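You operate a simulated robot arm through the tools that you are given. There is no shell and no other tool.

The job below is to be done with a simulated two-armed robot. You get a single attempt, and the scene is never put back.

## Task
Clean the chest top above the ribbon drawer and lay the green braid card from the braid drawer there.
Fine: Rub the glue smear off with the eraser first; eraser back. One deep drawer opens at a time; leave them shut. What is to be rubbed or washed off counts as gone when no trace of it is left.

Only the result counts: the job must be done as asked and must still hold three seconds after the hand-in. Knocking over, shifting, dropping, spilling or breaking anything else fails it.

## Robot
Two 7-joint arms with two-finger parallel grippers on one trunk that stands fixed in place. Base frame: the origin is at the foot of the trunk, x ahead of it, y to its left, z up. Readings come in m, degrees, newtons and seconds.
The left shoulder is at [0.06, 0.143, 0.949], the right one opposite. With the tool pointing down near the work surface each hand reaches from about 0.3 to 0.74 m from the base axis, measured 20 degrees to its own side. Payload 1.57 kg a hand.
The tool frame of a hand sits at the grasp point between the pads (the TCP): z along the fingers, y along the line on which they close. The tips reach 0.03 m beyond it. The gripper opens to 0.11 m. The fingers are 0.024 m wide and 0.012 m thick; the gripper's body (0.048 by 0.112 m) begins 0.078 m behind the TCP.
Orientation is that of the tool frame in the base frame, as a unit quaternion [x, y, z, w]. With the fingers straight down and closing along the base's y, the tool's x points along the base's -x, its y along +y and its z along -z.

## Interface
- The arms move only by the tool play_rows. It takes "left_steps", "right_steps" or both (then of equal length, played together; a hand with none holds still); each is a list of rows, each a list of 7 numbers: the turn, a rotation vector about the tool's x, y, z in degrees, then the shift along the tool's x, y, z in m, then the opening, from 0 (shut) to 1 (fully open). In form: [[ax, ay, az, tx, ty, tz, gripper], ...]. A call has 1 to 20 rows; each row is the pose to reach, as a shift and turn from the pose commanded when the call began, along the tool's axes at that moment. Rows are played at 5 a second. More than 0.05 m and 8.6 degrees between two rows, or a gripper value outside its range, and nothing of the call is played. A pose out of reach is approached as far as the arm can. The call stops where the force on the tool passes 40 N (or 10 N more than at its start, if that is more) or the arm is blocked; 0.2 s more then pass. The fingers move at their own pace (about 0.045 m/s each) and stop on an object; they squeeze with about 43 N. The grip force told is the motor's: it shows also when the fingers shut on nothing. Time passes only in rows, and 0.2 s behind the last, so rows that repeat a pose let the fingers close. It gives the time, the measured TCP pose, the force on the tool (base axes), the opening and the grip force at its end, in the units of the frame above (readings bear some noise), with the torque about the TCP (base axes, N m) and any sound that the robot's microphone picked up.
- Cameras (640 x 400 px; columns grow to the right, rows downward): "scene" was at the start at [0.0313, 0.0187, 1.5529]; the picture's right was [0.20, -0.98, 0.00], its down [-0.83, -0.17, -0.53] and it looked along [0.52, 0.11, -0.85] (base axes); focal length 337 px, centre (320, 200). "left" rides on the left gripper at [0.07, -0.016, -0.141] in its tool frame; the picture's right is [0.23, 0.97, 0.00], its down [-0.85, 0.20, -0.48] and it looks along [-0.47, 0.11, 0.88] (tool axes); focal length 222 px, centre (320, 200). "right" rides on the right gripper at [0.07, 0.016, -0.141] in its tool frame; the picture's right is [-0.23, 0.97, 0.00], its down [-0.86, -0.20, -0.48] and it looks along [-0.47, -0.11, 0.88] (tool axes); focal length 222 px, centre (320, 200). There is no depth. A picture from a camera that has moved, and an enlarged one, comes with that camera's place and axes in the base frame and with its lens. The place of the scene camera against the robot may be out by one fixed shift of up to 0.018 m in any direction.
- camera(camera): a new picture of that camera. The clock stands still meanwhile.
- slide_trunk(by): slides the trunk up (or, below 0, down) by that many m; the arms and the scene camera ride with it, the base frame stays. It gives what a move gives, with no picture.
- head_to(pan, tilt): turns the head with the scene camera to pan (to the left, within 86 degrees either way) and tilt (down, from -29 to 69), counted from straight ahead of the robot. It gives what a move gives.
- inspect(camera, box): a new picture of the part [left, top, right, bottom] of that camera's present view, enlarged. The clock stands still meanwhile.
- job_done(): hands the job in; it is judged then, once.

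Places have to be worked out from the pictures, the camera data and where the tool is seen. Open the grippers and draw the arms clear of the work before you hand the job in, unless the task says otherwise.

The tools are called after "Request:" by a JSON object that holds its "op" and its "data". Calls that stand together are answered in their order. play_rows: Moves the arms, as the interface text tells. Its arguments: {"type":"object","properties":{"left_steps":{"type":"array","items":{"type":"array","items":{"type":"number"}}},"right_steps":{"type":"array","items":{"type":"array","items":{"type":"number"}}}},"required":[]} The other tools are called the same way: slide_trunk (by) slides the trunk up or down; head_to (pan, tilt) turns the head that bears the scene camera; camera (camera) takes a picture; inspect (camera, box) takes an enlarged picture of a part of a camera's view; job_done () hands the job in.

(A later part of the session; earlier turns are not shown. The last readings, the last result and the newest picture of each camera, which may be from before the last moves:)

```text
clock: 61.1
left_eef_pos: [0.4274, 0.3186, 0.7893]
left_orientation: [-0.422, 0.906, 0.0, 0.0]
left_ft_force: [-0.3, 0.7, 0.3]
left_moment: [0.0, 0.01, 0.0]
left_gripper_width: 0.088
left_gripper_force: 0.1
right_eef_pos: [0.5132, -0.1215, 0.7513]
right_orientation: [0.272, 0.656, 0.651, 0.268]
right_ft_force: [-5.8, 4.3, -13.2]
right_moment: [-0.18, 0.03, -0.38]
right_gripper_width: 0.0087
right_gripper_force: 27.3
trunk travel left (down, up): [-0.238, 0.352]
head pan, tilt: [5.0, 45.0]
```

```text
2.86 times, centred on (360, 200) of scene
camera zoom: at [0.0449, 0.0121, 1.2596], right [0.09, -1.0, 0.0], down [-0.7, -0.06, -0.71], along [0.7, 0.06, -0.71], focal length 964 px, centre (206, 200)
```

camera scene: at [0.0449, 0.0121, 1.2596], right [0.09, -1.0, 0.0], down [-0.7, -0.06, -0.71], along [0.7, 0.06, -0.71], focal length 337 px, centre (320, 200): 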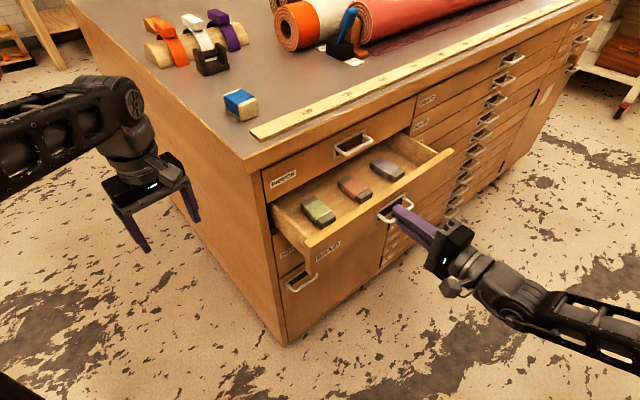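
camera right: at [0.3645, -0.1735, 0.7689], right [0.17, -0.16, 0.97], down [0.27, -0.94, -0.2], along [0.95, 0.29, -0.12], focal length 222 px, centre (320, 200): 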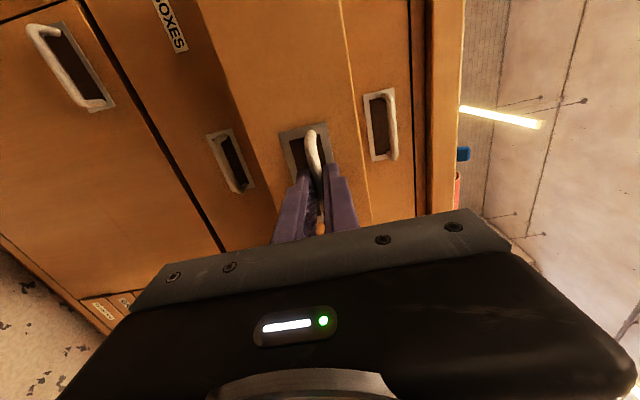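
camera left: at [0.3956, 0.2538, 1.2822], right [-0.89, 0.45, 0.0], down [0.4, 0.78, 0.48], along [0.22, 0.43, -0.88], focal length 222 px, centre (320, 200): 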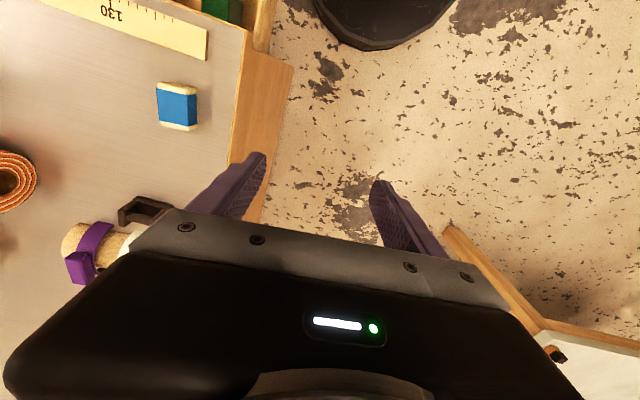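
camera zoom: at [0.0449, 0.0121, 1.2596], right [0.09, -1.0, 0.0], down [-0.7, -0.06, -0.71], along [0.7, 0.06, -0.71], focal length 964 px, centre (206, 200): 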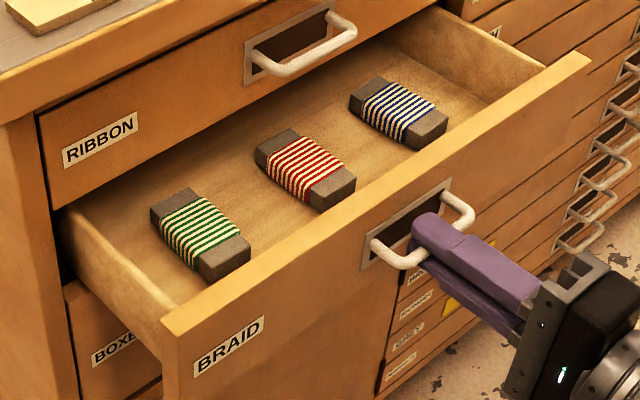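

The green/white striped card is the leftmost of three blocks in the BRAID drawer. I pull the drawer ~3.5 cm further for more room, easing the vertical load.

Request:
{"op": "play_rows", "data": {"right_steps": [[0, 0, 0, 0, -0.001, -0.01, 0], [0, 0, 0, 0, -0.002, -0.02, 0], [0, 0, 0, 0, -0.002, -0.03, 0], [0, 0, 0, 0, -0.002, -0.035, 0], [0, 0, 0, 0, -0.002, -0.035, 0]]}}

Request:
{"op": "inspect", "data": {"camera": "scene", "box": [260, 130, 460, 270]}}

```text
clock: 62.3
left_eef_pos: [0.4274, 0.3183, 0.7892]
left_orientation: [-0.422, 0.906, 0.0, 0.0]
left_ft_force: [0.2, 0.9, -0.3]
left_moment: [0.02, 0.0, -0.01]
left_gripper_width: 0.0883
left_gripper_force: 0.1
right_eef_pos: [0.4889, -0.1463, 0.7507]
right_orientation: [0.27, 0.656, 0.652, 0.269]
right_ft_force: [-1.4, 3.0, 4.0]
right_moment: [0.03, -0.07, 0.55]
right_gripper_width: 0.0087
right_gripper_force: 27.5
trunk travel left (down, up): [-0.238, 0.352]
head pan, tilt: [5.0, 45.0]
```

```text
2.86 times, centred on (360, 200) of scene
camera zoom: at [0.0442, 0.0122, 1.2598], right [0.09, -1.0, 0.0], down [-0.7, -0.06, -0.71], along [0.7, 0.06, -0.71], focal length 964 px, centre (206, 200)
```

zoom: 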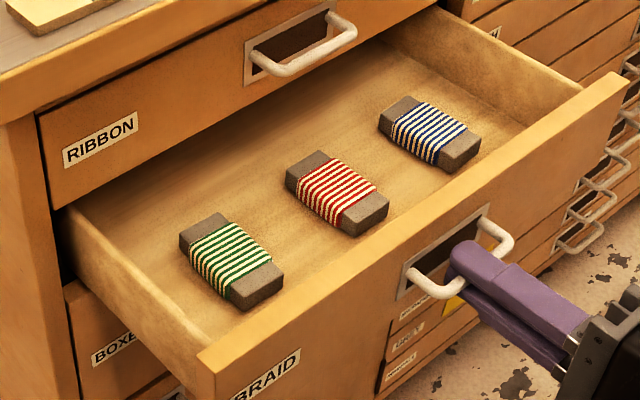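

Good access now. I release the handle and draw the right hand straight back 9 cm.

Request:
{"op": "play_rows", "data": {"right_steps": [[0, 0, 0, 0, 0, 0, 0.2], [0, 0, 0, 0, 0, 0, 0.4], [0, 0, 0, 0, 0, 0, 0.4], [0, 0, 0, 0, 0, -0.03, 0.4], [0, 0, 0, 0, 0, -0.06, 0.4], [0, 0, 0, 0, 0, -0.09, 0.4], [0, 0, 0, 0, 0, -0.09, 0.4]]}}

Request:
{"op": "camera", "data": {"camera": "scene"}}

Request:
{"op": "camera", "data": {"camera": "right"}}

```text
clock: 63.9
left_eef_pos: [0.4273, 0.3184, 0.7902]
left_orientation: [-0.423, 0.906, 0.0, 0.0]
left_ft_force: [0.4, 0.0, -0.5]
left_moment: [0.02, -0.02, 0.0]
left_gripper_width: 0.088
left_gripper_force: 0.1
right_eef_pos: [0.4252, -0.2101, 0.7521]
right_orientation: [0.271, 0.655, 0.652, 0.268]
right_ft_force: [-1.1, -0.3, 0.4]
right_moment: [-0.03, 0.04, -0.02]
right_gripper_width: 0.0438
right_gripper_force: 0.1
trunk travel left (down, up): [-0.238, 0.352]
head pan, tilt: [5.0, 45.0]
```

```text
taken
camera scene: at [0.0444, 0.0119, 1.2597], right [0.09, -1.0, 0.0], down [-0.7, -0.06, -0.71], along [0.7, 0.06, -0.71], focal length 337 px, centre (320, 200)
```

scene: 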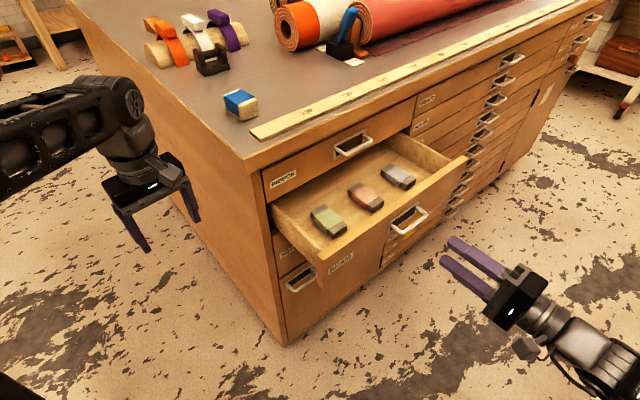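

```text
taken
camera right: at [0.2765, -0.2626, 0.7683], right [0.17, -0.16, 0.97], down [0.27, -0.94, -0.2], along [0.95, 0.29, -0.12], focal length 222 px, centre (320, 200)
```

right: 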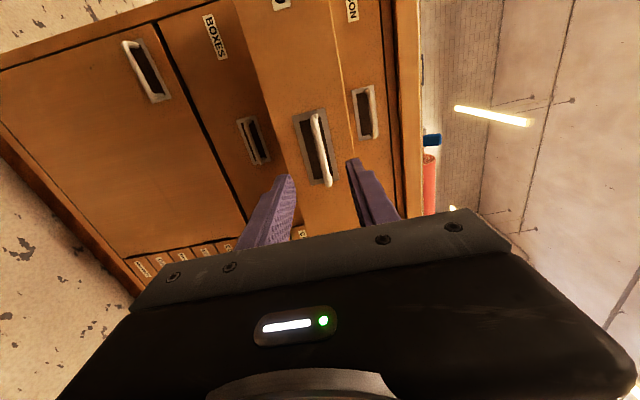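

The drawer stays open. I raise the trunk by 0.31 m so the left arm can reach both the drawer and the chest top.

Request:
{"op": "slide_trunk", "data": {"by": 0.31}}

Request:
{"op": "camera", "data": {"camera": "scene"}}

Request:
{"op": "camera", "data": {"camera": "left"}}

```text
clock: 67.0
left_eef_pos: [0.4272, 0.3176, 1.0999]
left_orientation: [-0.423, 0.906, 0.001, 0.0]
left_ft_force: [0.0, -0.5, -0.8]
left_moment: [-0.01, -0.02, 0.0]
left_gripper_width: 0.088
left_gripper_force: 0.0
right_eef_pos: [0.4251, -0.2101, 1.0604]
right_orientation: [0.272, 0.655, 0.651, 0.269]
right_ft_force: [0.4, 0.4, 0.2]
right_moment: [-0.06, 0.01, 0.0]
right_gripper_width: 0.0438
right_gripper_force: 0.1
trunk travel left (down, up): [-0.548, 0.042]
head pan, tilt: [5.0, 45.0]
```

```text
taken
camera scene: at [0.0445, 0.0119, 1.5697], right [0.09, -1.0, 0.0], down [-0.7, -0.06, -0.71], along [0.7, 0.06, -0.71], focal length 337 px, centre (320, 200)
```

scene: 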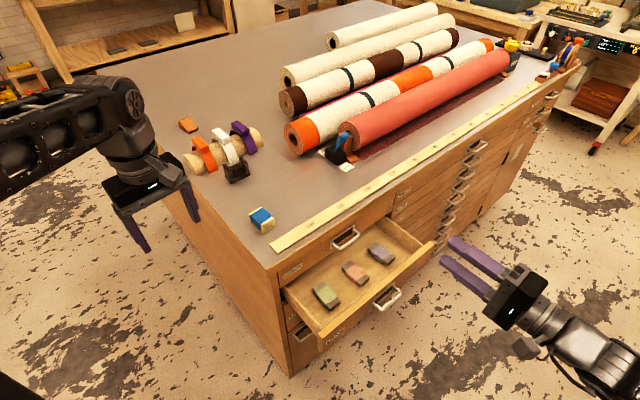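

```text
taken
camera left: at [0.3953, 0.2542, 1.2422], right [-0.89, 0.45, 0.0], down [0.4, 0.78, 0.48], along [0.22, 0.43, -0.88], focal length 222 px, centre (320, 200)
```

left: 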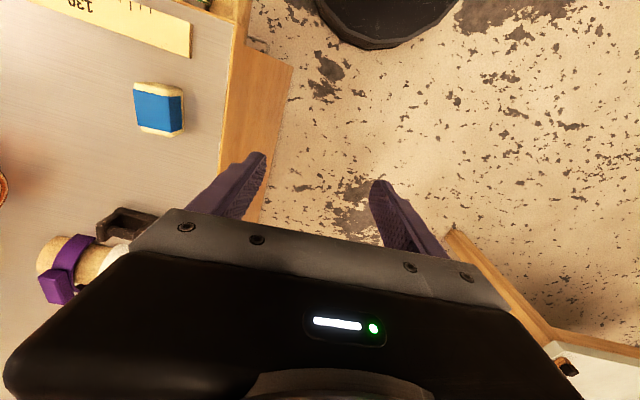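

Now I bring the left hand above the green card in the open drawer (≈(0.503,0.034)) at z≈0.98 to look straight at it.

Request:
{"op": "play_rows", "data": {"left_steps": [[0, 0, 0, 0.0241, -0.0344, 0.005, 0.8], [0, 0, 0, 0.0482, -0.0688, 0.015, 0.8], [0, 0, 0, 0.0723, -0.1032, 0.03, 0.8], [0, 0, 0, 0.0964, -0.1376, 0.05, 0.8], [0, 0, 0, 0.1205, -0.172, 0.075, 0.8], [0, 0, 0, 0.1446, -0.2064, 0.1, 0.8], [0, 0, 0, 0.1687, -0.2408, 0.12, 0.8], [0, 0, 0, 0.1687, -0.2408, 0.12, 0.8]]}}

Request:
{"op": "camera", "data": {"camera": "left"}}

Request:
{"op": "camera", "data": {"camera": "scene"}}

```text
clock: 68.8
left_eef_pos: [0.5037, 0.0325, 0.9784]
left_orientation: [-0.423, 0.906, 0.0, 0.0]
left_ft_force: [0.1, 0.4, 0.0]
left_moment: [0.0, 0.0, -0.01]
left_gripper_width: 0.0877
left_gripper_force: 0.0
right_eef_pos: [0.4245, -0.2099, 1.0604]
right_orientation: [0.272, 0.656, 0.651, 0.269]
right_ft_force: [-0.1, 0.3, 0.0]
right_moment: [0.04, 0.02, 0.0]
right_gripper_width: 0.044
right_gripper_force: 0.0
trunk travel left (down, up): [-0.548, 0.042]
head pan, tilt: [5.0, 45.0]
```

```text
taken
camera left: at [0.4718, -0.0306, 1.1219], right [-0.89, 0.45, 0.0], down [0.4, 0.78, 0.48], along [0.22, 0.43, -0.88], focal length 222 px, centre (320, 200)
```

left: 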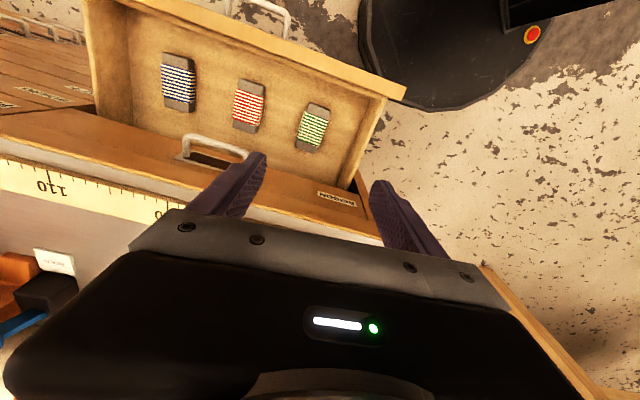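

```text
taken
camera scene: at [0.0442, 0.0124, 1.5697], right [0.09, -1.0, 0.0], down [-0.7, -0.06, -0.71], along [0.7, 0.06, -0.71], focal length 337 px, centre (320, 200)
```

scene: 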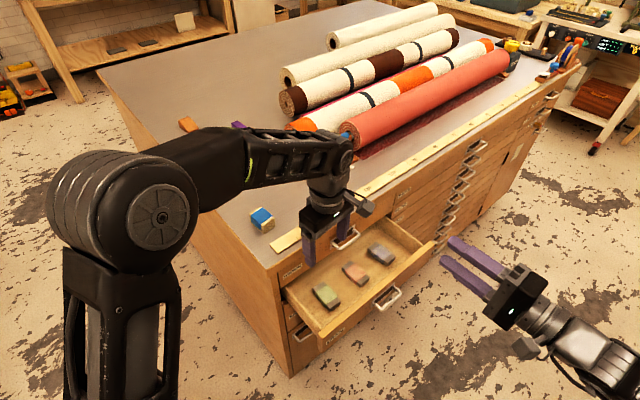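

Excellent view: green card at right, red and blue beside it. Zooming to measure the card.

Request:
{"op": "inspect", "data": {"camera": "left", "box": [220, 60, 410, 220]}}

Request:
{"op": "inspect", "data": {"camera": "left", "box": [80, 0, 420, 240]}}

```text
2.50 times, centred on (315, 140) of left
camera zoom: at [0.4718, -0.0306, 1.1219], right [-0.89, 0.45, 0.0], down [0.4, 0.78, 0.48], along [0.22, 0.43, -0.88], focal length 555 px, centre (332, 350)
```

zoom: 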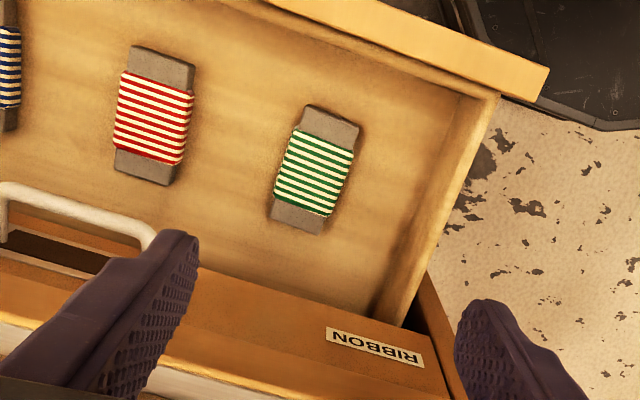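

```text
1.67 times, centred on (250, 120) of left
camera zoom: at [0.4718, -0.0306, 1.1219], right [-0.89, 0.45, 0.0], down [0.4, 0.78, 0.48], along [0.22, 0.43, -0.88], focal length 370 px, centre (437, 333)
```

zoom: 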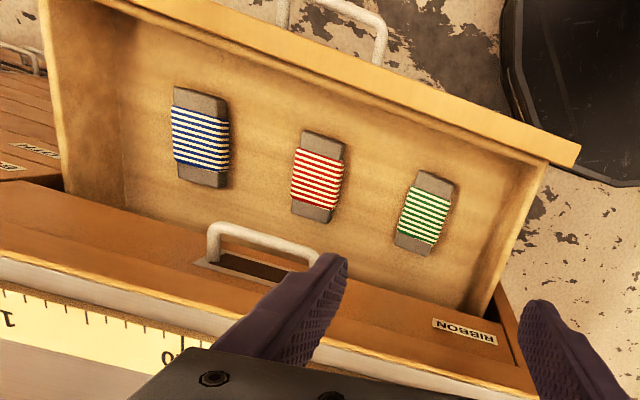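

The green card is ≈0.075×0.036 m at (0.514,0.028), aligned with the chest. I yaw back to 45°, tilt 20° (fingers toward the chest), centre over it and descend to z≈0.86 for a closer look.

Request:
{"op": "play_rows", "data": {"left_steps": [[0, 0, 5, 0.0057, -0.0101, 0, 0.7], [0, 0, 5, 0.0057, -0.0101, 0, 0.7]]}}

Request:
{"op": "play_rows", "data": {"left_steps": [[0, -6.7, 0, 0, 0, 0, 0.7], [0, -13.4, 0, 0, 0, 0, 0.7], [0, -20, 0, 0, 0, 0, 0.7], [0, -20, 0, 0, 0, 0, 0.7]]}}

Request:
{"op": "play_rows", "data": {"left_steps": [[0, 0, 0, 0.0137, 0, 0.0376, 0.7], [0, 0, 0, 0.0273, 0, 0.0752, 0.7], [0, 0, 0, 0.041, 0, 0.1128, 0.7], [0, 0, 0, 0.041, 0, 0.1128, 0.7]]}}

Request:
{"op": "camera", "data": {"camera": "left"}}

Request:
{"op": "camera", "data": {"camera": "scene"}}

```text
clock: 69.4
left_eef_pos: [0.5066, 0.0227, 0.9792]
left_orientation: [-0.382, 0.924, 0.001, 0.0]
left_ft_force: [-0.4, -0.5, 0.3]
left_moment: [0.0, -0.02, -0.01]
left_gripper_width: 0.0771
left_gripper_force: 0.2
right_eef_pos: [0.4245, -0.2113, 1.061]
right_orientation: [0.272, 0.656, 0.651, 0.269]
right_ft_force: [-0.3, 0.2, -1.0]
right_moment: [0.03, 0.01, -0.01]
right_gripper_width: 0.0438
right_gripper_force: 0.1
trunk travel left (down, up): [-0.548, 0.042]
head pan, tilt: [5.0, 45.0]
```

```text
clock: 70.4
left_eef_pos: [0.5072, 0.0229, 0.9779]
left_orientation: [-0.377, 0.91, 0.067, 0.161]
left_ft_force: [0.3, -0.1, -1.1]
left_moment: [-0.02, 0.04, -0.02]
left_gripper_width: 0.0766
left_gripper_force: 0.0
right_eef_pos: [0.4253, -0.2104, 1.0614]
right_orientation: [0.272, 0.656, 0.651, 0.268]
right_ft_force: [-0.1, 0.3, 0.3]
right_moment: [0.03, 0.02, 0.02]
right_gripper_width: 0.0442
right_gripper_force: 0.1
trunk travel left (down, up): [-0.548, 0.042]
head pan, tilt: [5.0, 45.0]
```

```text
clock: 71.4
left_eef_pos: [0.5074, 0.0229, 0.8585]
left_orientation: [-0.376, 0.91, 0.066, 0.161]
left_ft_force: [-0.7, 0.2, -0.4]
left_moment: [-0.02, -0.03, -0.01]
left_gripper_width: 0.0769
left_gripper_force: 0.0
right_eef_pos: [0.4264, -0.2111, 1.0606]
right_orientation: [0.272, 0.656, 0.651, 0.268]
right_ft_force: [-0.7, -0.2, 0.5]
right_moment: [0.0, -0.02, 0.01]
right_gripper_width: 0.0441
right_gripper_force: 0.1
trunk travel left (down, up): [-0.548, 0.042]
head pan, tilt: [5.0, 45.0]
```

```text
taken
camera left: at [0.4384, -0.0686, 0.9698], right [-0.84, 0.54, -0.08], down [0.31, 0.59, 0.74], along [0.44, 0.6, -0.67], focal length 222 px, centre (320, 200)
```

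left: 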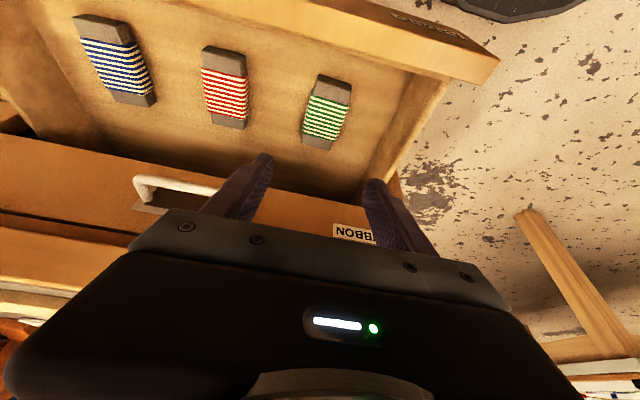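

```text
taken
camera scene: at [0.0443, 0.012, 1.5697], right [0.09, -1.0, 0.0], down [-0.7, -0.06, -0.71], along [0.7, 0.06, -0.71], focal length 337 px, centre (320, 200)
```

scene: 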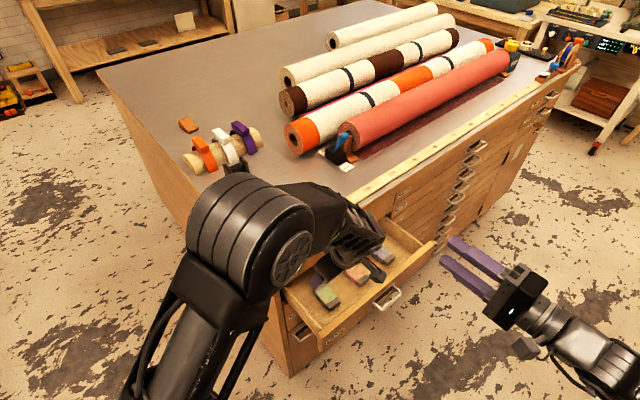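

The elbow stays high (≈1.2 m), fine. I zoom on the card for a second measurement.

Request:
{"op": "inspect", "data": {"camera": "left", "box": [230, 50, 430, 250]}}

```text
2.00 times, centred on (330, 150) of left
camera zoom: at [0.4384, -0.0686, 0.9698], right [-0.84, 0.54, -0.08], down [0.31, 0.59, 0.74], along [0.44, 0.6, -0.67], focal length 444 px, centre (300, 300)
```

zoom: 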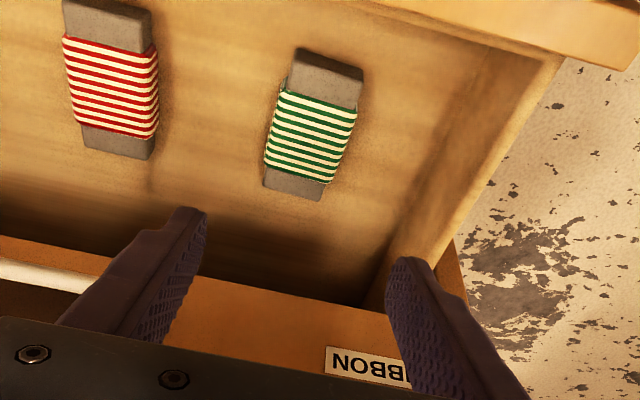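

Second measurement agrees: card centre ≈(0.5145,0.028), top z≈0.74. The hand is centred; I descend to z≈0.768 and look again.

Request:
{"op": "play_rows", "data": {"left_steps": [[0, 0, 0, 0.0103, 0, 0.0282, 0.7], [0, 0, 0, 0.0205, 0, 0.0564, 0.7], [0, 0, 0, 0.0308, 0, 0.0846, 0.7], [0, 0, 0, 0.0308, 0, 0.0846, 0.7]]}}

Request:
{"op": "camera", "data": {"camera": "left"}}

Request:
{"op": "camera", "data": {"camera": "scene"}}

```text
clock: 72.4
left_eef_pos: [0.5076, 0.0228, 0.769]
left_orientation: [-0.377, 0.91, 0.067, 0.16]
left_ft_force: [-1.4, 0.3, -0.1]
left_moment: [-0.01, 0.01, -0.02]
left_gripper_width: 0.077
left_gripper_force: 0.1
right_eef_pos: [0.4251, -0.2113, 1.0605]
right_orientation: [0.272, 0.655, 0.652, 0.268]
right_ft_force: [-0.4, 0.5, -0.2]
right_moment: [-0.01, -0.01, -0.03]
right_gripper_width: 0.0439
right_gripper_force: 0.0
trunk travel left (down, up): [-0.548, 0.042]
head pan, tilt: [5.0, 45.0]
```

```text
taken
camera left: at [0.439, -0.0692, 0.8795], right [-0.84, 0.54, -0.08], down [0.31, 0.59, 0.74], along [0.45, 0.6, -0.67], focal length 222 px, centre (320, 200)
```

left: 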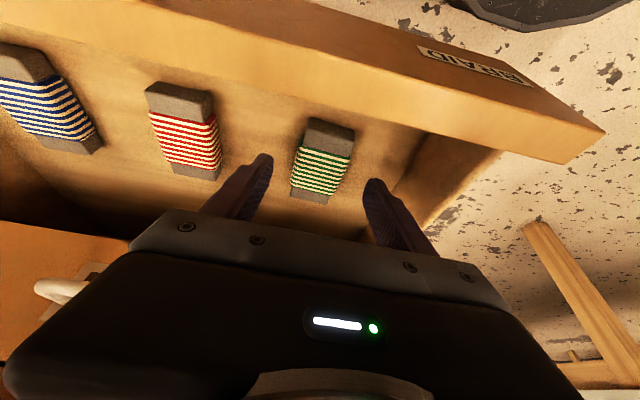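

```text
taken
camera scene: at [0.0444, 0.0119, 1.5697], right [0.09, -1.0, 0.0], down [-0.7, -0.06, -0.71], along [0.7, 0.06, -0.71], focal length 337 px, centre (320, 200)
```

scene: 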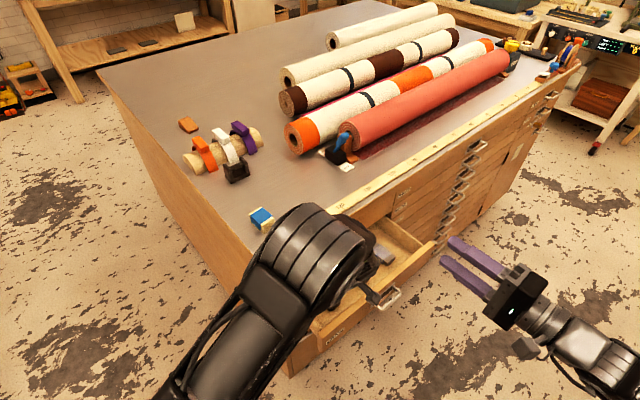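

Request:
{"op": "inspect", "data": {"camera": "left", "box": [180, 90, 460, 260]}}

```text
2.29 times, centred on (320, 175) of left
camera zoom: at [0.439, -0.0692, 0.8795], right [-0.84, 0.54, -0.08], down [0.31, 0.59, 0.74], along [0.45, 0.6, -0.67], focal length 508 px, centre (320, 257)
```

zoom: 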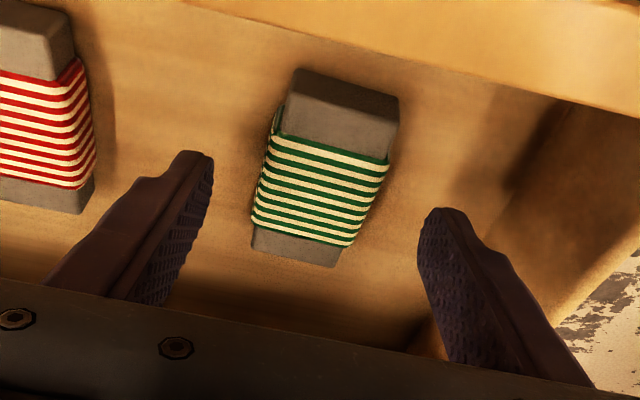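

Well centred and aligned. Descending 16 mm more in small steps.

Request:
{"op": "play_rows", "data": {"left_steps": [[0, 0, 0, 0.0021, 0, 0.0056, 0.7], [0, 0, 0, 0.0041, 0, 0.0113, 0.7], [0, 0, 0, 0.0055, 0, 0.015, 0.7], [0, 0, 0, 0.0055, 0, 0.015, 0.7]]}}

Request:
{"op": "inspect", "data": {"camera": "left", "box": [180, 90, 460, 260]}}

```text
clock: 73.4
left_eef_pos: [0.507, 0.0239, 0.7519]
left_orientation: [-0.377, 0.91, 0.066, 0.16]
left_ft_force: [0.9, 0.3, 0.1]
left_moment: [0.0, 0.01, -0.02]
left_gripper_width: 0.077
left_gripper_force: 0.1
right_eef_pos: [0.4264, -0.2114, 1.0597]
right_orientation: [0.272, 0.656, 0.651, 0.269]
right_ft_force: [-0.6, 1.1, 0.1]
right_moment: [-0.04, -0.02, 0.0]
right_gripper_width: 0.0439
right_gripper_force: 0.0
trunk travel left (down, up): [-0.548, 0.042]
head pan, tilt: [5.0, 45.0]
```

```text
2.29 times, centred on (320, 175) of left
camera zoom: at [0.4391, -0.0691, 0.8639], right [-0.84, 0.54, -0.08], down [0.31, 0.59, 0.74], along [0.45, 0.6, -0.67], focal length 508 px, centre (320, 257)
```

zoom: 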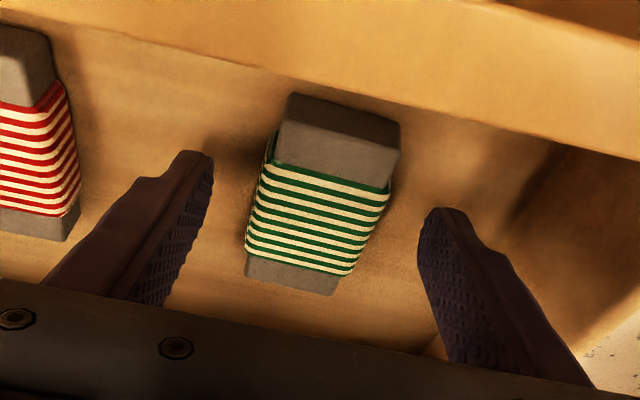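

The tips are just above the drawer floor and the card is centred between the pads. Closing on the card.

Request:
{"op": "play_rows", "data": {"left_steps": [[0, 0, 0, 0, 0, 0, 0.5], [0, 0, 0, 0, 0, 0, 0.3], [0, 0, 0, 0, 0, 0, 0.1], [0, 0, 0, 0, 0, 0, 0], [0, 0, 0, 0, 0, 0, 0], [0, 0, 0, 0, 0, 0, 0]]}}

Request:
{"op": "inspect", "data": {"camera": "left", "box": [180, 90, 460, 260]}}

```text
clock: 74.8
left_eef_pos: [0.5073, 0.0221, 0.7537]
left_orientation: [-0.376, 0.91, 0.066, 0.161]
left_ft_force: [0.2, 0.5, 0.7]
left_moment: [-0.03, -0.01, -0.01]
left_gripper_width: 0.0429
left_gripper_force: 43.0
right_eef_pos: [0.4261, -0.2107, 1.0602]
right_orientation: [0.271, 0.656, 0.652, 0.268]
right_ft_force: [0.6, 1.1, 0.8]
right_moment: [-0.04, 0.0, -0.03]
right_gripper_width: 0.0438
right_gripper_force: 0.0
trunk travel left (down, up): [-0.548, 0.042]
head pan, tilt: [5.0, 45.0]
```

```text
2.29 times, centred on (320, 175) of left
camera zoom: at [0.4391, -0.069, 0.8639], right [-0.84, 0.54, -0.08], down [0.31, 0.59, 0.74], along [0.44, 0.6, -0.67], focal length 508 px, centre (320, 257)
```

zoom: 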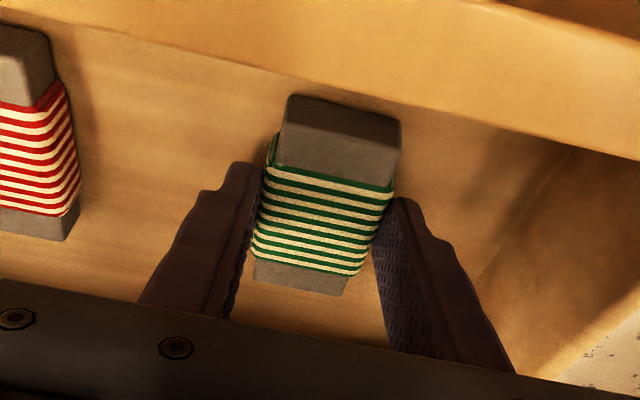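

The card is held (0.043 m wide with the braid). I lift it straight up out of the drawer to z≈1.03.

Request:
{"op": "play_rows", "data": {"left_steps": [[0, 0, 0, -0.0068, 0, -0.0188, 0], [0, 0, 0, -0.0205, 0, -0.0564, 0], [0, 0, 0, -0.0342, 0, -0.094, 0], [0, 0, 0, -0.0479, 0, -0.1316, 0], [0, 0, 0, -0.0616, 0, -0.1692, 0], [0, 0, 0, -0.0752, 0, -0.2067, 0], [0, 0, 0, -0.0889, 0, -0.2443, 0], [0, 0, 0, -0.0958, 0, -0.2631, 0], [0, 0, 0, -0.0958, 0, -0.2631, 0]]}}

Request:
{"op": "camera", "data": {"camera": "left"}}

Request:
{"op": "camera", "data": {"camera": "scene"}}

```text
clock: 76.8
left_eef_pos: [0.5076, 0.0232, 1.0346]
left_orientation: [-0.377, 0.91, 0.067, 0.16]
left_ft_force: [0.3, -0.1, 0.4]
left_moment: [0.04, 0.03, 0.0]
left_gripper_width: 0.0424
left_gripper_force: 43.3
right_eef_pos: [0.4265, -0.2113, 1.0602]
right_orientation: [0.271, 0.655, 0.652, 0.268]
right_ft_force: [-0.2, 0.3, 0.5]
right_moment: [-0.01, 0.04, -0.02]
right_gripper_width: 0.0438
right_gripper_force: 0.0
trunk travel left (down, up): [-0.548, 0.042]
head pan, tilt: [5.0, 45.0]
```

```text
taken
camera left: at [0.4388, -0.0686, 1.1444], right [-0.84, 0.54, -0.08], down [0.31, 0.59, 0.74], along [0.45, 0.6, -0.67], focal length 222 px, centre (320, 200)
```

left: 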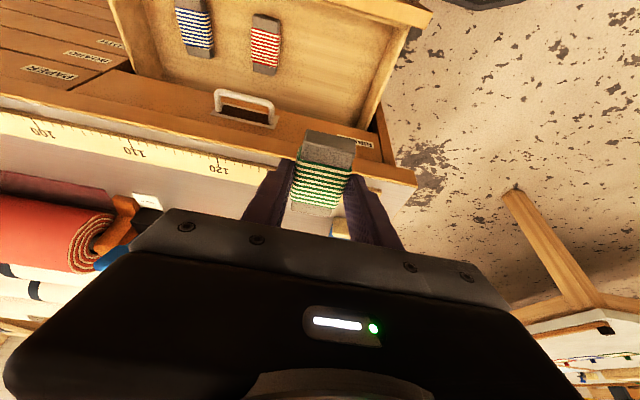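

```text
taken
camera scene: at [0.0446, 0.0117, 1.5697], right [0.09, -1.0, 0.0], down [-0.7, -0.06, -0.71], along [0.7, 0.06, -0.71], focal length 337 px, centre (320, 200)
```

scene: 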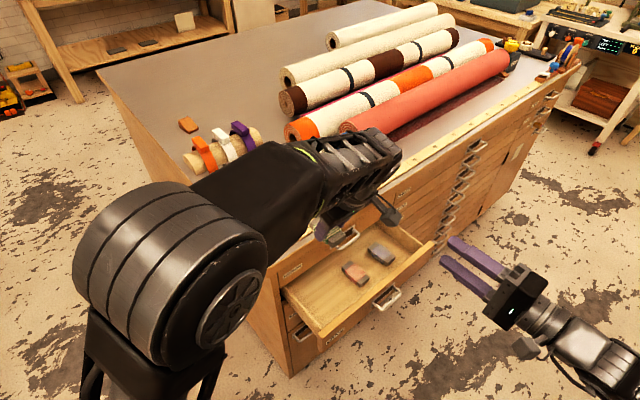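

The green card is out of the drawer; red and blue remain. I carry it over the cleaned area (card centre u≈0.39, v≈0.58) and lower to z≈0.985.

Request:
{"op": "play_rows", "data": {"left_steps": [[0, 0, 0, -0.0368, -0.0092, 0.0134, 0], [0, 0, 0, -0.0736, -0.0183, 0.0268, 0], [0, 0, 0, -0.1105, -0.0275, 0.0402, 0], [0, 0, 0, -0.1473, -0.0366, 0.0536, 0], [0, 0, 0, -0.1841, -0.0458, 0.067, 0], [0, 0, 0, -0.1756, -0.0458, 0.0903, 0], [0, 0, 0, -0.1671, -0.0458, 0.1136, 0], [0, 0, 0, -0.1671, -0.0458, 0.1136, 0]]}}

Request:
{"op": "camera", "data": {"camera": "left"}}

Request:
{"op": "camera", "data": {"camera": "scene"}}

```text
clock: 78.6
left_eef_pos: [0.6784, 0.1294, 0.9829]
left_orientation: [-0.377, 0.91, 0.066, 0.16]
left_ft_force: [0.3, 0.1, -0.1]
left_moment: [0.0, 0.01, -0.02]
left_gripper_width: 0.0428
left_gripper_force: 43.2
right_eef_pos: [0.4252, -0.2113, 1.0608]
right_orientation: [0.271, 0.656, 0.651, 0.269]
right_ft_force: [-0.2, 0.3, 0.1]
right_moment: [-0.03, 0.01, 0.01]
right_gripper_width: 0.044
right_gripper_force: 0.0
trunk travel left (down, up): [-0.548, 0.042]
head pan, tilt: [5.0, 45.0]
```

```text
taken
camera left: at [0.61, 0.0373, 1.0944], right [-0.84, 0.54, -0.08], down [0.31, 0.59, 0.74], along [0.44, 0.6, -0.67], focal length 222 px, centre (320, 200)
```

left: 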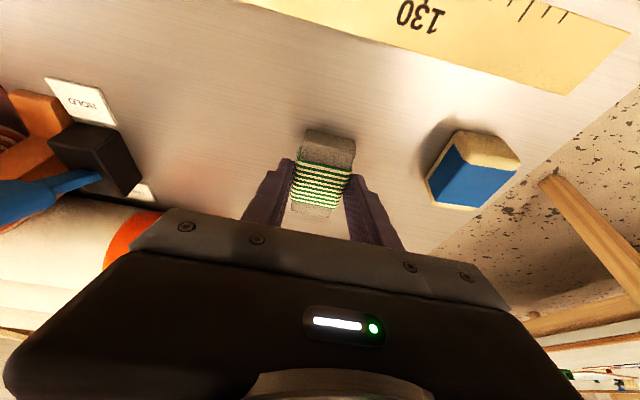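

```text
taken
camera scene: at [0.0443, 0.0118, 1.5697], right [0.09, -1.0, 0.0], down [-0.7, -0.06, -0.71], along [0.7, 0.06, -0.71], focal length 337 px, centre (320, 200)
```

scene: 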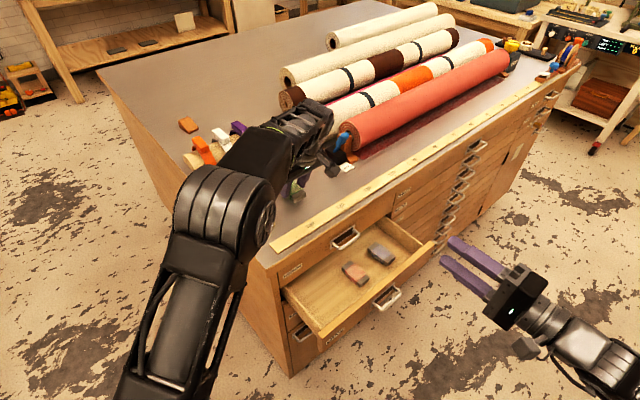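

Clear space around. Lowering toward contact in small steps.

Request:
{"op": "play_rows", "data": {"left_steps": [[0, 0, 0, 0.0022, 0, 0.0061, 0], [0, 0, 0, 0.0044, 0, 0.0122, 0], [0, 0, 0, 0.0044, 0, 0.0122, 0]]}}

Request:
{"op": "inspect", "data": {"camera": "left", "box": [220, 90, 420, 240]}}

```text
clock: 79.4
left_eef_pos: [0.6783, 0.1291, 0.9709]
left_orientation: [-0.377, 0.91, 0.067, 0.16]
left_ft_force: [0.2, -0.1, -1.3]
left_moment: [0.01, -0.03, -0.04]
left_gripper_width: 0.0426
left_gripper_force: 42.9
right_eef_pos: [0.4267, -0.2113, 1.0601]
right_orientation: [0.272, 0.655, 0.652, 0.269]
right_ft_force: [0.2, 0.8, 0.0]
right_moment: [0.0, -0.04, -0.01]
right_gripper_width: 0.0441
right_gripper_force: 0.0
trunk travel left (down, up): [-0.548, 0.042]
head pan, tilt: [5.0, 45.0]
```

```text
2.67 times, centred on (320, 165) of left
camera zoom: at [0.6098, 0.0373, 1.0811], right [-0.84, 0.54, -0.08], down [0.31, 0.59, 0.74], along [0.44, 0.6, -0.67], focal length 592 px, centre (320, 293)
```

zoom: 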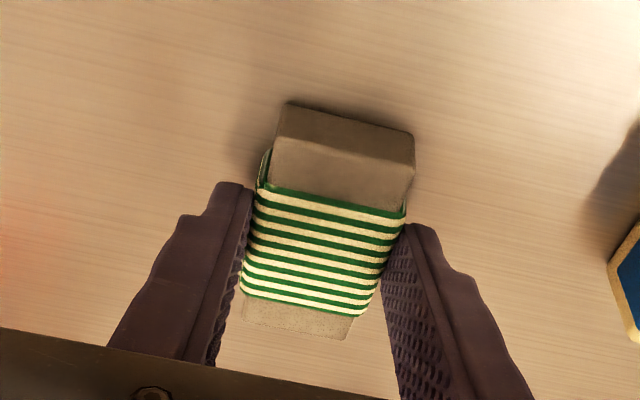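

Near the surface; descending a further 2 mm.

Request:
{"op": "play_rows", "data": {"left_steps": [[0, 0, 0, 0.0003, 0, 0.0009, 0], [0, 0, 0, 0.0007, 0, 0.0019, 0], [0, 0, 0, 0.0007, 0, 0.0019, 0]]}}

```text
clock: 80.2
left_eef_pos: [0.6783, 0.129, 0.969]
left_orientation: [-0.377, 0.91, 0.067, 0.161]
left_ft_force: [0.4, 0.2, 2.0]
left_moment: [0.01, 0.0, 0.02]
left_gripper_width: 0.0425
left_gripper_force: 43.0
right_eef_pos: [0.4255, -0.2114, 1.0614]
right_orientation: [0.272, 0.656, 0.651, 0.268]
right_ft_force: [0.0, -0.3, 0.0]
right_moment: [0.03, 0.02, 0.02]
right_gripper_width: 0.044
right_gripper_force: 0.1
trunk travel left (down, up): [-0.548, 0.042]
head pan, tilt: [5.0, 45.0]
```

Slight force (2 N), probably just touching; 1 mm more to be sure.

Request:
{"op": "play_rows", "data": {"left_steps": [[0, 0, 0, 0.0003, 0, 0.0009, 0], [0, 0, 0, 0.0003, 0, 0.0009, 0]]}}

```text
clock: 80.8
left_eef_pos: [0.6785, 0.1294, 0.9695]
left_orientation: [-0.378, 0.909, 0.066, 0.161]
left_ft_force: [1.0, -0.1, 8.8]
left_moment: [0.03, 0.03, -0.03]
left_gripper_width: 0.0431
left_gripper_force: 43.0
right_eef_pos: [0.4266, -0.2104, 1.0614]
right_orientation: [0.27, 0.656, 0.652, 0.269]
right_ft_force: [0.2, -0.1, 0.2]
right_moment: [0.01, 0.01, -0.01]
right_gripper_width: 0.0439
right_gripper_force: 0.1
trunk travel left (down, up): [-0.548, 0.042]
head pan, tilt: [5.0, 45.0]
```

Contact is firm and even (8.8 N, no moment). I release the card and lift straight up.

Request:
{"op": "play_rows", "data": {"left_steps": [[0, 0, 0, -0.0002, 0, -0.0007, 0.4], [0, 0, 0, -0.0002, 0, -0.0007, 0.5], [0, 0, 0, -0.0002, 0, -0.0007, 0.65], [0, 0, 0, -0.0002, 0, -0.0007, 0.65], [0, 0, 0, -0.0034, 0, -0.0094, 0.65], [0, 0, 0, -0.0137, 0, -0.0376, 0.65], [0, 0, 0, -0.0274, 0, -0.0752, 0.65], [0, 0, 0, -0.041, 0, -0.1128, 0.65], [0, 0, 0, -0.041, 0, -0.1128, 0.65]]}}

Request:
{"op": "camera", "data": {"camera": "left"}}

Request:
{"op": "camera", "data": {"camera": "scene"}}

```text
clock: 82.8
left_eef_pos: [0.6778, 0.1301, 1.088]
left_orientation: [-0.377, 0.91, 0.067, 0.16]
left_ft_force: [0.2, 0.4, 0.0]
left_moment: [0.0, 0.02, 0.01]
left_gripper_width: 0.0715
left_gripper_force: 0.0
right_eef_pos: [0.4253, -0.2109, 1.0604]
right_orientation: [0.272, 0.656, 0.652, 0.268]
right_ft_force: [0.1, 0.5, -0.4]
right_moment: [-0.01, -0.01, 0.01]
right_gripper_width: 0.044
right_gripper_force: 0.0
trunk travel left (down, up): [-0.548, 0.042]
head pan, tilt: [5.0, 45.0]
```

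```text
taken
camera left: at [0.6094, 0.0374, 1.1984], right [-0.84, 0.54, -0.08], down [0.31, 0.59, 0.74], along [0.44, 0.6, -0.67], focal length 222 px, centre (320, 200)
```

left: 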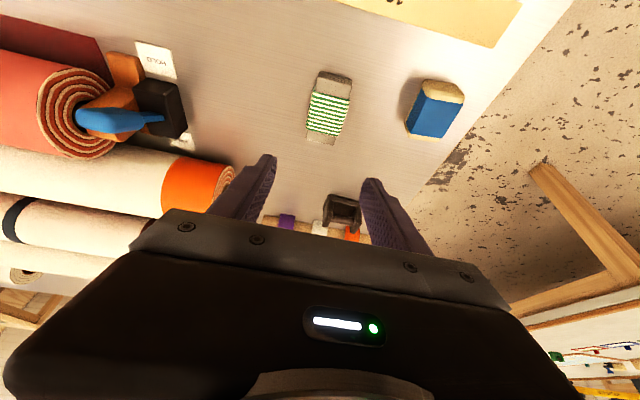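

```text
taken
camera scene: at [0.0447, 0.0118, 1.5697], right [0.09, -1.0, 0.0], down [-0.7, -0.06, -0.71], along [0.7, 0.06, -0.71], focal length 337 px, centre (320, 200)
```

scene: 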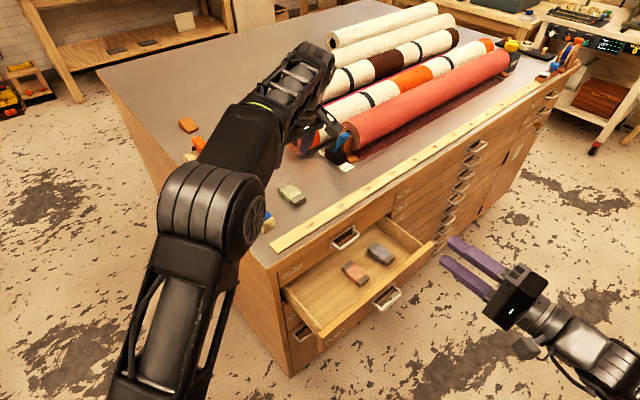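

The green card lies flat on the cleaned area. I withdraw the left hand sideways to the left (still tilted), then level it.

Request:
{"op": "play_rows", "data": {"left_steps": [[0, 0, 0, 0.0059, 0.0442, -0.0021, 0.65], [0, 0, 0, 0.0118, 0.0885, -0.0043, 0.65], [0, 0, 0, 0.0177, 0.1327, -0.0064, 0.65], [0, 0, 0, 0.0235, 0.177, -0.0086, 0.65], [0, 0, 0, 0.0294, 0.2212, -0.0107, 0.65], [0, 0, 0, 0.0353, 0.2655, -0.0129, 0.65], [0, 0, 0, 0.0412, 0.3097, -0.015, 0.65], [0, 0, 0, 0.0412, 0.3097, -0.015, 0.65]]}}

Request:
{"op": "play_rows", "data": {"left_steps": [[0, 6.7, 0, 0, 0, 0, 0.65], [0, 13.4, 0, 0, 0, 0, 0.65], [0, 20, 0, 0, 0, 0, 0.65], [0, 20, 0, 0, 0, 0, 0.65]]}}

Request:
{"op": "camera", "data": {"camera": "scene"}}

Request:
{"op": "camera", "data": {"camera": "right"}}

```text
clock: 84.6
left_eef_pos: [0.4283, 0.3174, 1.0886]
left_orientation: [-0.377, 0.91, 0.067, 0.159]
left_ft_force: [0.0, 0.4, -1.9]
left_moment: [-0.02, 0.01, -0.01]
left_gripper_width: 0.0714
left_gripper_force: 0.0
right_eef_pos: [0.4268, -0.2121, 1.0608]
right_orientation: [0.271, 0.655, 0.651, 0.269]
right_ft_force: [0.1, 0.5, -0.1]
right_moment: [0.03, 0.01, -0.01]
right_gripper_width: 0.0441
right_gripper_force: 0.0
trunk travel left (down, up): [-0.548, 0.042]
head pan, tilt: [5.0, 45.0]
```

```text
clock: 85.6
left_eef_pos: [0.4279, 0.3166, 1.0892]
left_orientation: [-0.382, 0.924, 0.0, -0.001]
left_ft_force: [1.0, -0.1, -0.3]
left_moment: [0.02, -0.02, -0.02]
left_gripper_width: 0.0715
left_gripper_force: 0.1
right_eef_pos: [0.4238, -0.2115, 1.0603]
right_orientation: [0.271, 0.656, 0.651, 0.269]
right_ft_force: [0.1, -0.2, -0.4]
right_moment: [-0.02, -0.01, 0.0]
right_gripper_width: 0.044
right_gripper_force: 0.0
trunk travel left (down, up): [-0.548, 0.042]
head pan, tilt: [5.0, 45.0]
```

```text
taken
camera scene: at [0.0441, 0.0118, 1.5697], right [0.09, -1.0, 0.0], down [-0.7, -0.06, -0.71], along [0.7, 0.06, -0.71], focal length 337 px, centre (320, 200)
```

scene: 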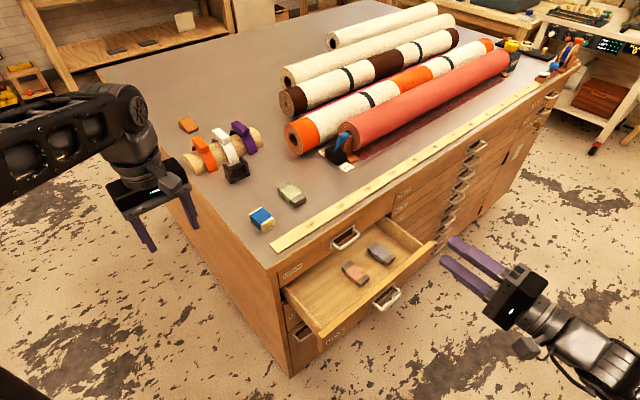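

```text
taken
camera right: at [0.2766, -0.2626, 1.0783], right [0.17, -0.16, 0.97], down [0.27, -0.94, -0.2], along [0.95, 0.29, -0.12], focal length 222 px, centre (320, 200)
```

right: 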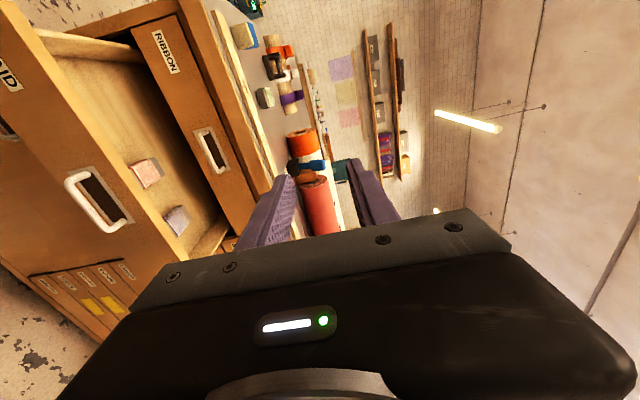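

Card, eraser and the rest look right. Now to shut the BRAID drawer: trunk down 0.31 m to bring the right hand back level with the panel.

Request:
{"op": "slide_trunk", "data": {"by": -0.31}}

Request:
{"op": "camera", "data": {"camera": "right"}}

```text
clock: 88.7
left_eef_pos: [0.4282, 0.3175, 0.7788]
left_orientation: [-0.383, 0.924, 0.0, 0.0]
left_ft_force: [-0.2, 0.6, 0.2]
left_moment: [0.01, -0.03, -0.02]
left_gripper_width: 0.0714
left_gripper_force: 0.2
right_eef_pos: [0.4255, -0.2105, 0.7506]
right_orientation: [0.271, 0.656, 0.652, 0.267]
right_ft_force: [0.6, 0.0, 0.1]
right_moment: [-0.01, -0.01, -0.02]
right_gripper_width: 0.0441
right_gripper_force: 0.1
trunk travel left (down, up): [-0.238, 0.352]
head pan, tilt: [5.0, 45.0]
```

```text
taken
camera right: at [0.2768, -0.2626, 0.7683], right [0.17, -0.16, 0.97], down [0.27, -0.94, -0.2], along [0.95, 0.29, -0.12], focal length 222 px, centre (320, 200)
```

right: 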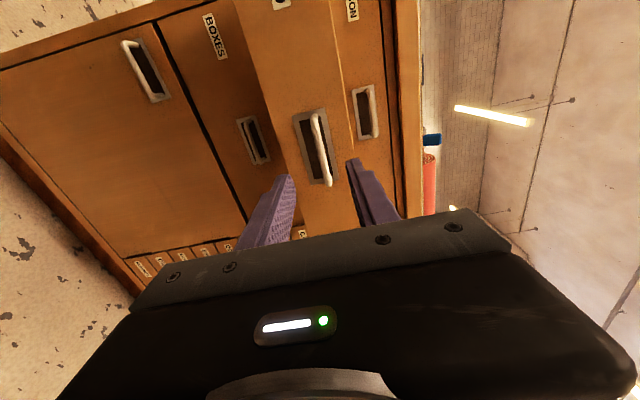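

The handle is straight ahead as when I left it. I go forward 9 cm to straddle the bar again and close on it, so the drawer moves under control.

Request:
{"op": "play_rows", "data": {"right_steps": [[0, 0, 0, 0, 0, 0.03, 0.45], [0, 0, 0, 0, 0, 0.06, 0.45], [0, 0, 0, 0, 0, 0.09, 0.45], [0, 0, 0, 0, 0, 0.09, 0.2], [0, 0, 0, 0, 0, 0.09, 0], [0, 0, 0, 0, 0, 0.09, 0], [0, 0, 0, 0, 0, 0.09, 0]]}}

Request:
{"op": "camera", "data": {"camera": "right"}}

```text
clock: 90.3
left_eef_pos: [0.4279, 0.3166, 0.7786]
left_orientation: [-0.383, 0.924, 0.001, 0.0]
left_ft_force: [-0.4, 0.2, 0.0]
left_moment: [0.01, -0.01, 0.03]
left_gripper_width: 0.0716
left_gripper_force: 0.0
right_eef_pos: [0.4884, -0.1472, 0.752]
right_orientation: [0.27, 0.655, 0.653, 0.269]
right_ft_force: [5.3, -3.4, 13.2]
right_moment: [0.13, -0.12, 0.21]
right_gripper_width: 0.0089
right_gripper_force: 26.8
trunk travel left (down, up): [-0.238, 0.352]
head pan, tilt: [5.0, 45.0]
```

```text
taken
camera right: at [0.3401, -0.1988, 0.768], right [0.16, -0.16, 0.97], down [0.27, -0.94, -0.2], along [0.95, 0.29, -0.11], focal length 222 px, centre (320, 200)
```

right: 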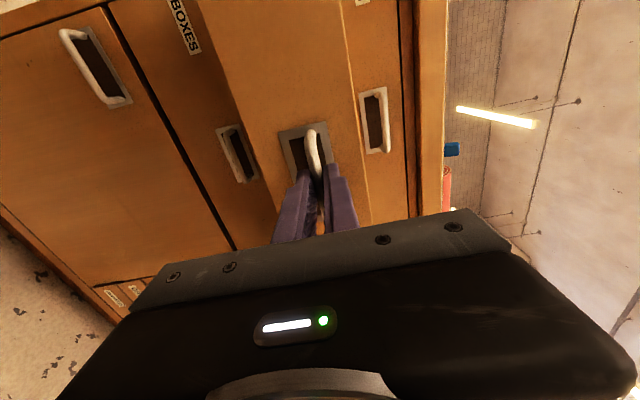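

Gripped again. I push the drawer in smoothly, slowing toward the end.

Request:
{"op": "play_rows", "data": {"right_steps": [[0, 0, 0, 0, 0.002, 0.01, 0], [0, 0, 0, 0, 0.002, 0.025, 0], [0, 0, 0, 0, 0.002, 0.04, 0], [0, 0, 0, 0, 0.002, 0.055, 0], [0, 0, 0, 0, 0.002, 0.07, 0], [0, 0, 0, 0, 0.002, 0.085, 0], [0, 0, 0, 0, 0.002, 0.1, 0], [0, 0, 0, 0, 0.002, 0.115, 0], [0, 0, 0, 0, 0.002, 0.13, 0], [0, 0, 0, 0, 0.002, 0.14, 0], [0, 0, 0, 0, 0.002, 0.148, 0], [0, 0, 0, 0, 0.002, 0.154, 0], [0, 0, 0, 0, 0.002, 0.158, 0], [0, 0, 0, 0, 0.002, 0.162, 0], [0, 0, 0, 0, 0.002, 0.166, 0], [0, 0, 0, 0, 0.002, 0.168, 0]]}}

Request:
{"op": "camera", "data": {"camera": "right"}}

Request:
{"op": "camera", "data": {"camera": "scene"}}

```text
clock: 93.7
left_eef_pos: [0.4277, 0.3164, 0.7802]
left_orientation: [-0.383, 0.924, 0.0, 0.0]
left_ft_force: [-0.2, -0.4, 0.1]
left_moment: [0.01, -0.03, 0.0]
left_gripper_width: 0.0716
left_gripper_force: 0.1
right_eef_pos: [0.6066, -0.0297, 0.751]
right_orientation: [0.272, 0.655, 0.651, 0.269]
right_ft_force: [-19.9, -15.2, -2.9]
right_moment: [-0.11, -0.05, 0.36]
right_gripper_width: 0.0088
right_gripper_force: 27.7
trunk travel left (down, up): [-0.238, 0.352]
head pan, tilt: [5.0, 45.0]
```

```text
taken
camera right: at [0.4574, -0.0813, 0.7685], right [0.17, -0.16, 0.97], down [0.27, -0.94, -0.2], along [0.95, 0.29, -0.11], focal length 222 px, centre (320, 200)
```

right: 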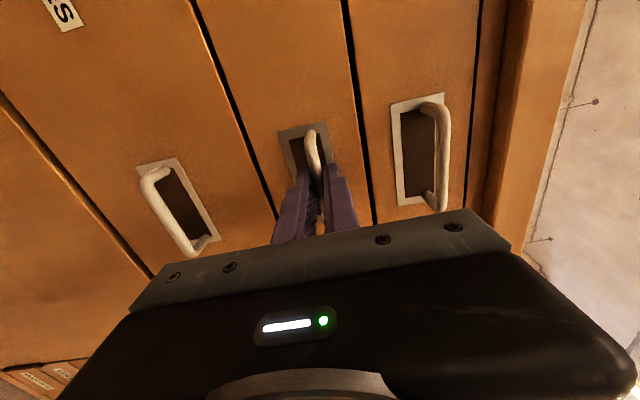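

```text
taken
camera scene: at [0.0428, 0.0104, 1.2597], right [0.09, -1.0, 0.0], down [-0.7, -0.06, -0.71], along [0.71, 0.06, -0.71], focal length 337 px, centre (320, 200)
```

scene: 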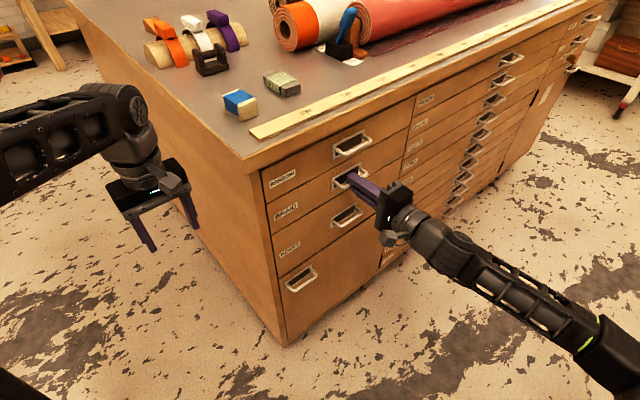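

The drawer is seated (25 N against the stop, TCP at the original grip spot). I open the fingers and retreat straight back.

Request:
{"op": "play_rows", "data": {"right_steps": [[0, 0, 0, 0, 0, 0, 0.2], [0, 0, 0, 0, 0, 0, 0.45], [0, 0, 0, 0, 0, 0, 0.45], [0, 0, 0, 0, 0, -0.02, 0.45], [0, 0, 0, 0, 0, -0.05, 0.45], [0, 0, 0, 0, 0, -0.09, 0.45], [0, 0, 0, 0, 0, -0.13, 0.45], [0, 0, 0, 0, 0, -0.13, 0.45]]}}

Request:
{"op": "camera", "data": {"camera": "right"}}

Request:
{"op": "inspect", "data": {"camera": "scene", "box": [220, 60, 440, 340]}}

```text
clock: 95.5
left_eef_pos: [0.4274, 0.3164, 0.7786]
left_orientation: [-0.384, 0.924, -0.001, 0.0]
left_ft_force: [-0.4, 0.3, -0.6]
left_moment: [0.01, 0.0, -0.01]
left_gripper_width: 0.0714
left_gripper_force: 0.1
right_eef_pos: [0.5163, -0.1188, 0.7521]
right_orientation: [0.271, 0.656, 0.652, 0.268]
right_ft_force: [0.7, 0.1, 0.8]
right_moment: [-0.01, 0.03, 0.02]
right_gripper_width: 0.0495
right_gripper_force: 0.1
trunk travel left (down, up): [-0.238, 0.352]
head pan, tilt: [5.0, 45.0]
```

```text
taken
camera right: at [0.3671, -0.1719, 0.7693], right [0.17, -0.16, 0.97], down [0.27, -0.94, -0.2], along [0.95, 0.29, -0.12], focal length 222 px, centre (320, 200)
```

right: 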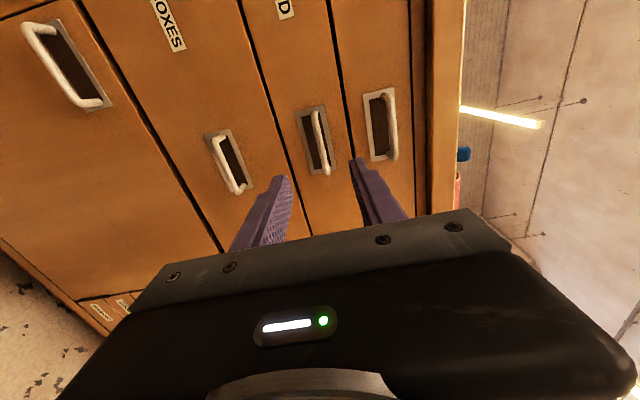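

```text
1.43 times, centred on (330, 200) of scene
camera zoom: at [0.0444, 0.0118, 1.2597], right [0.09, -1.0, 0.0], down [-0.7, -0.06, -0.71], along [0.7, 0.06, -0.71], focal length 482 px, centre (306, 200)
```

zoom: 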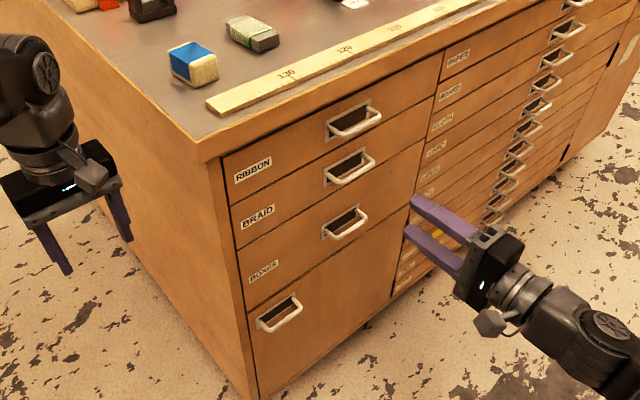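

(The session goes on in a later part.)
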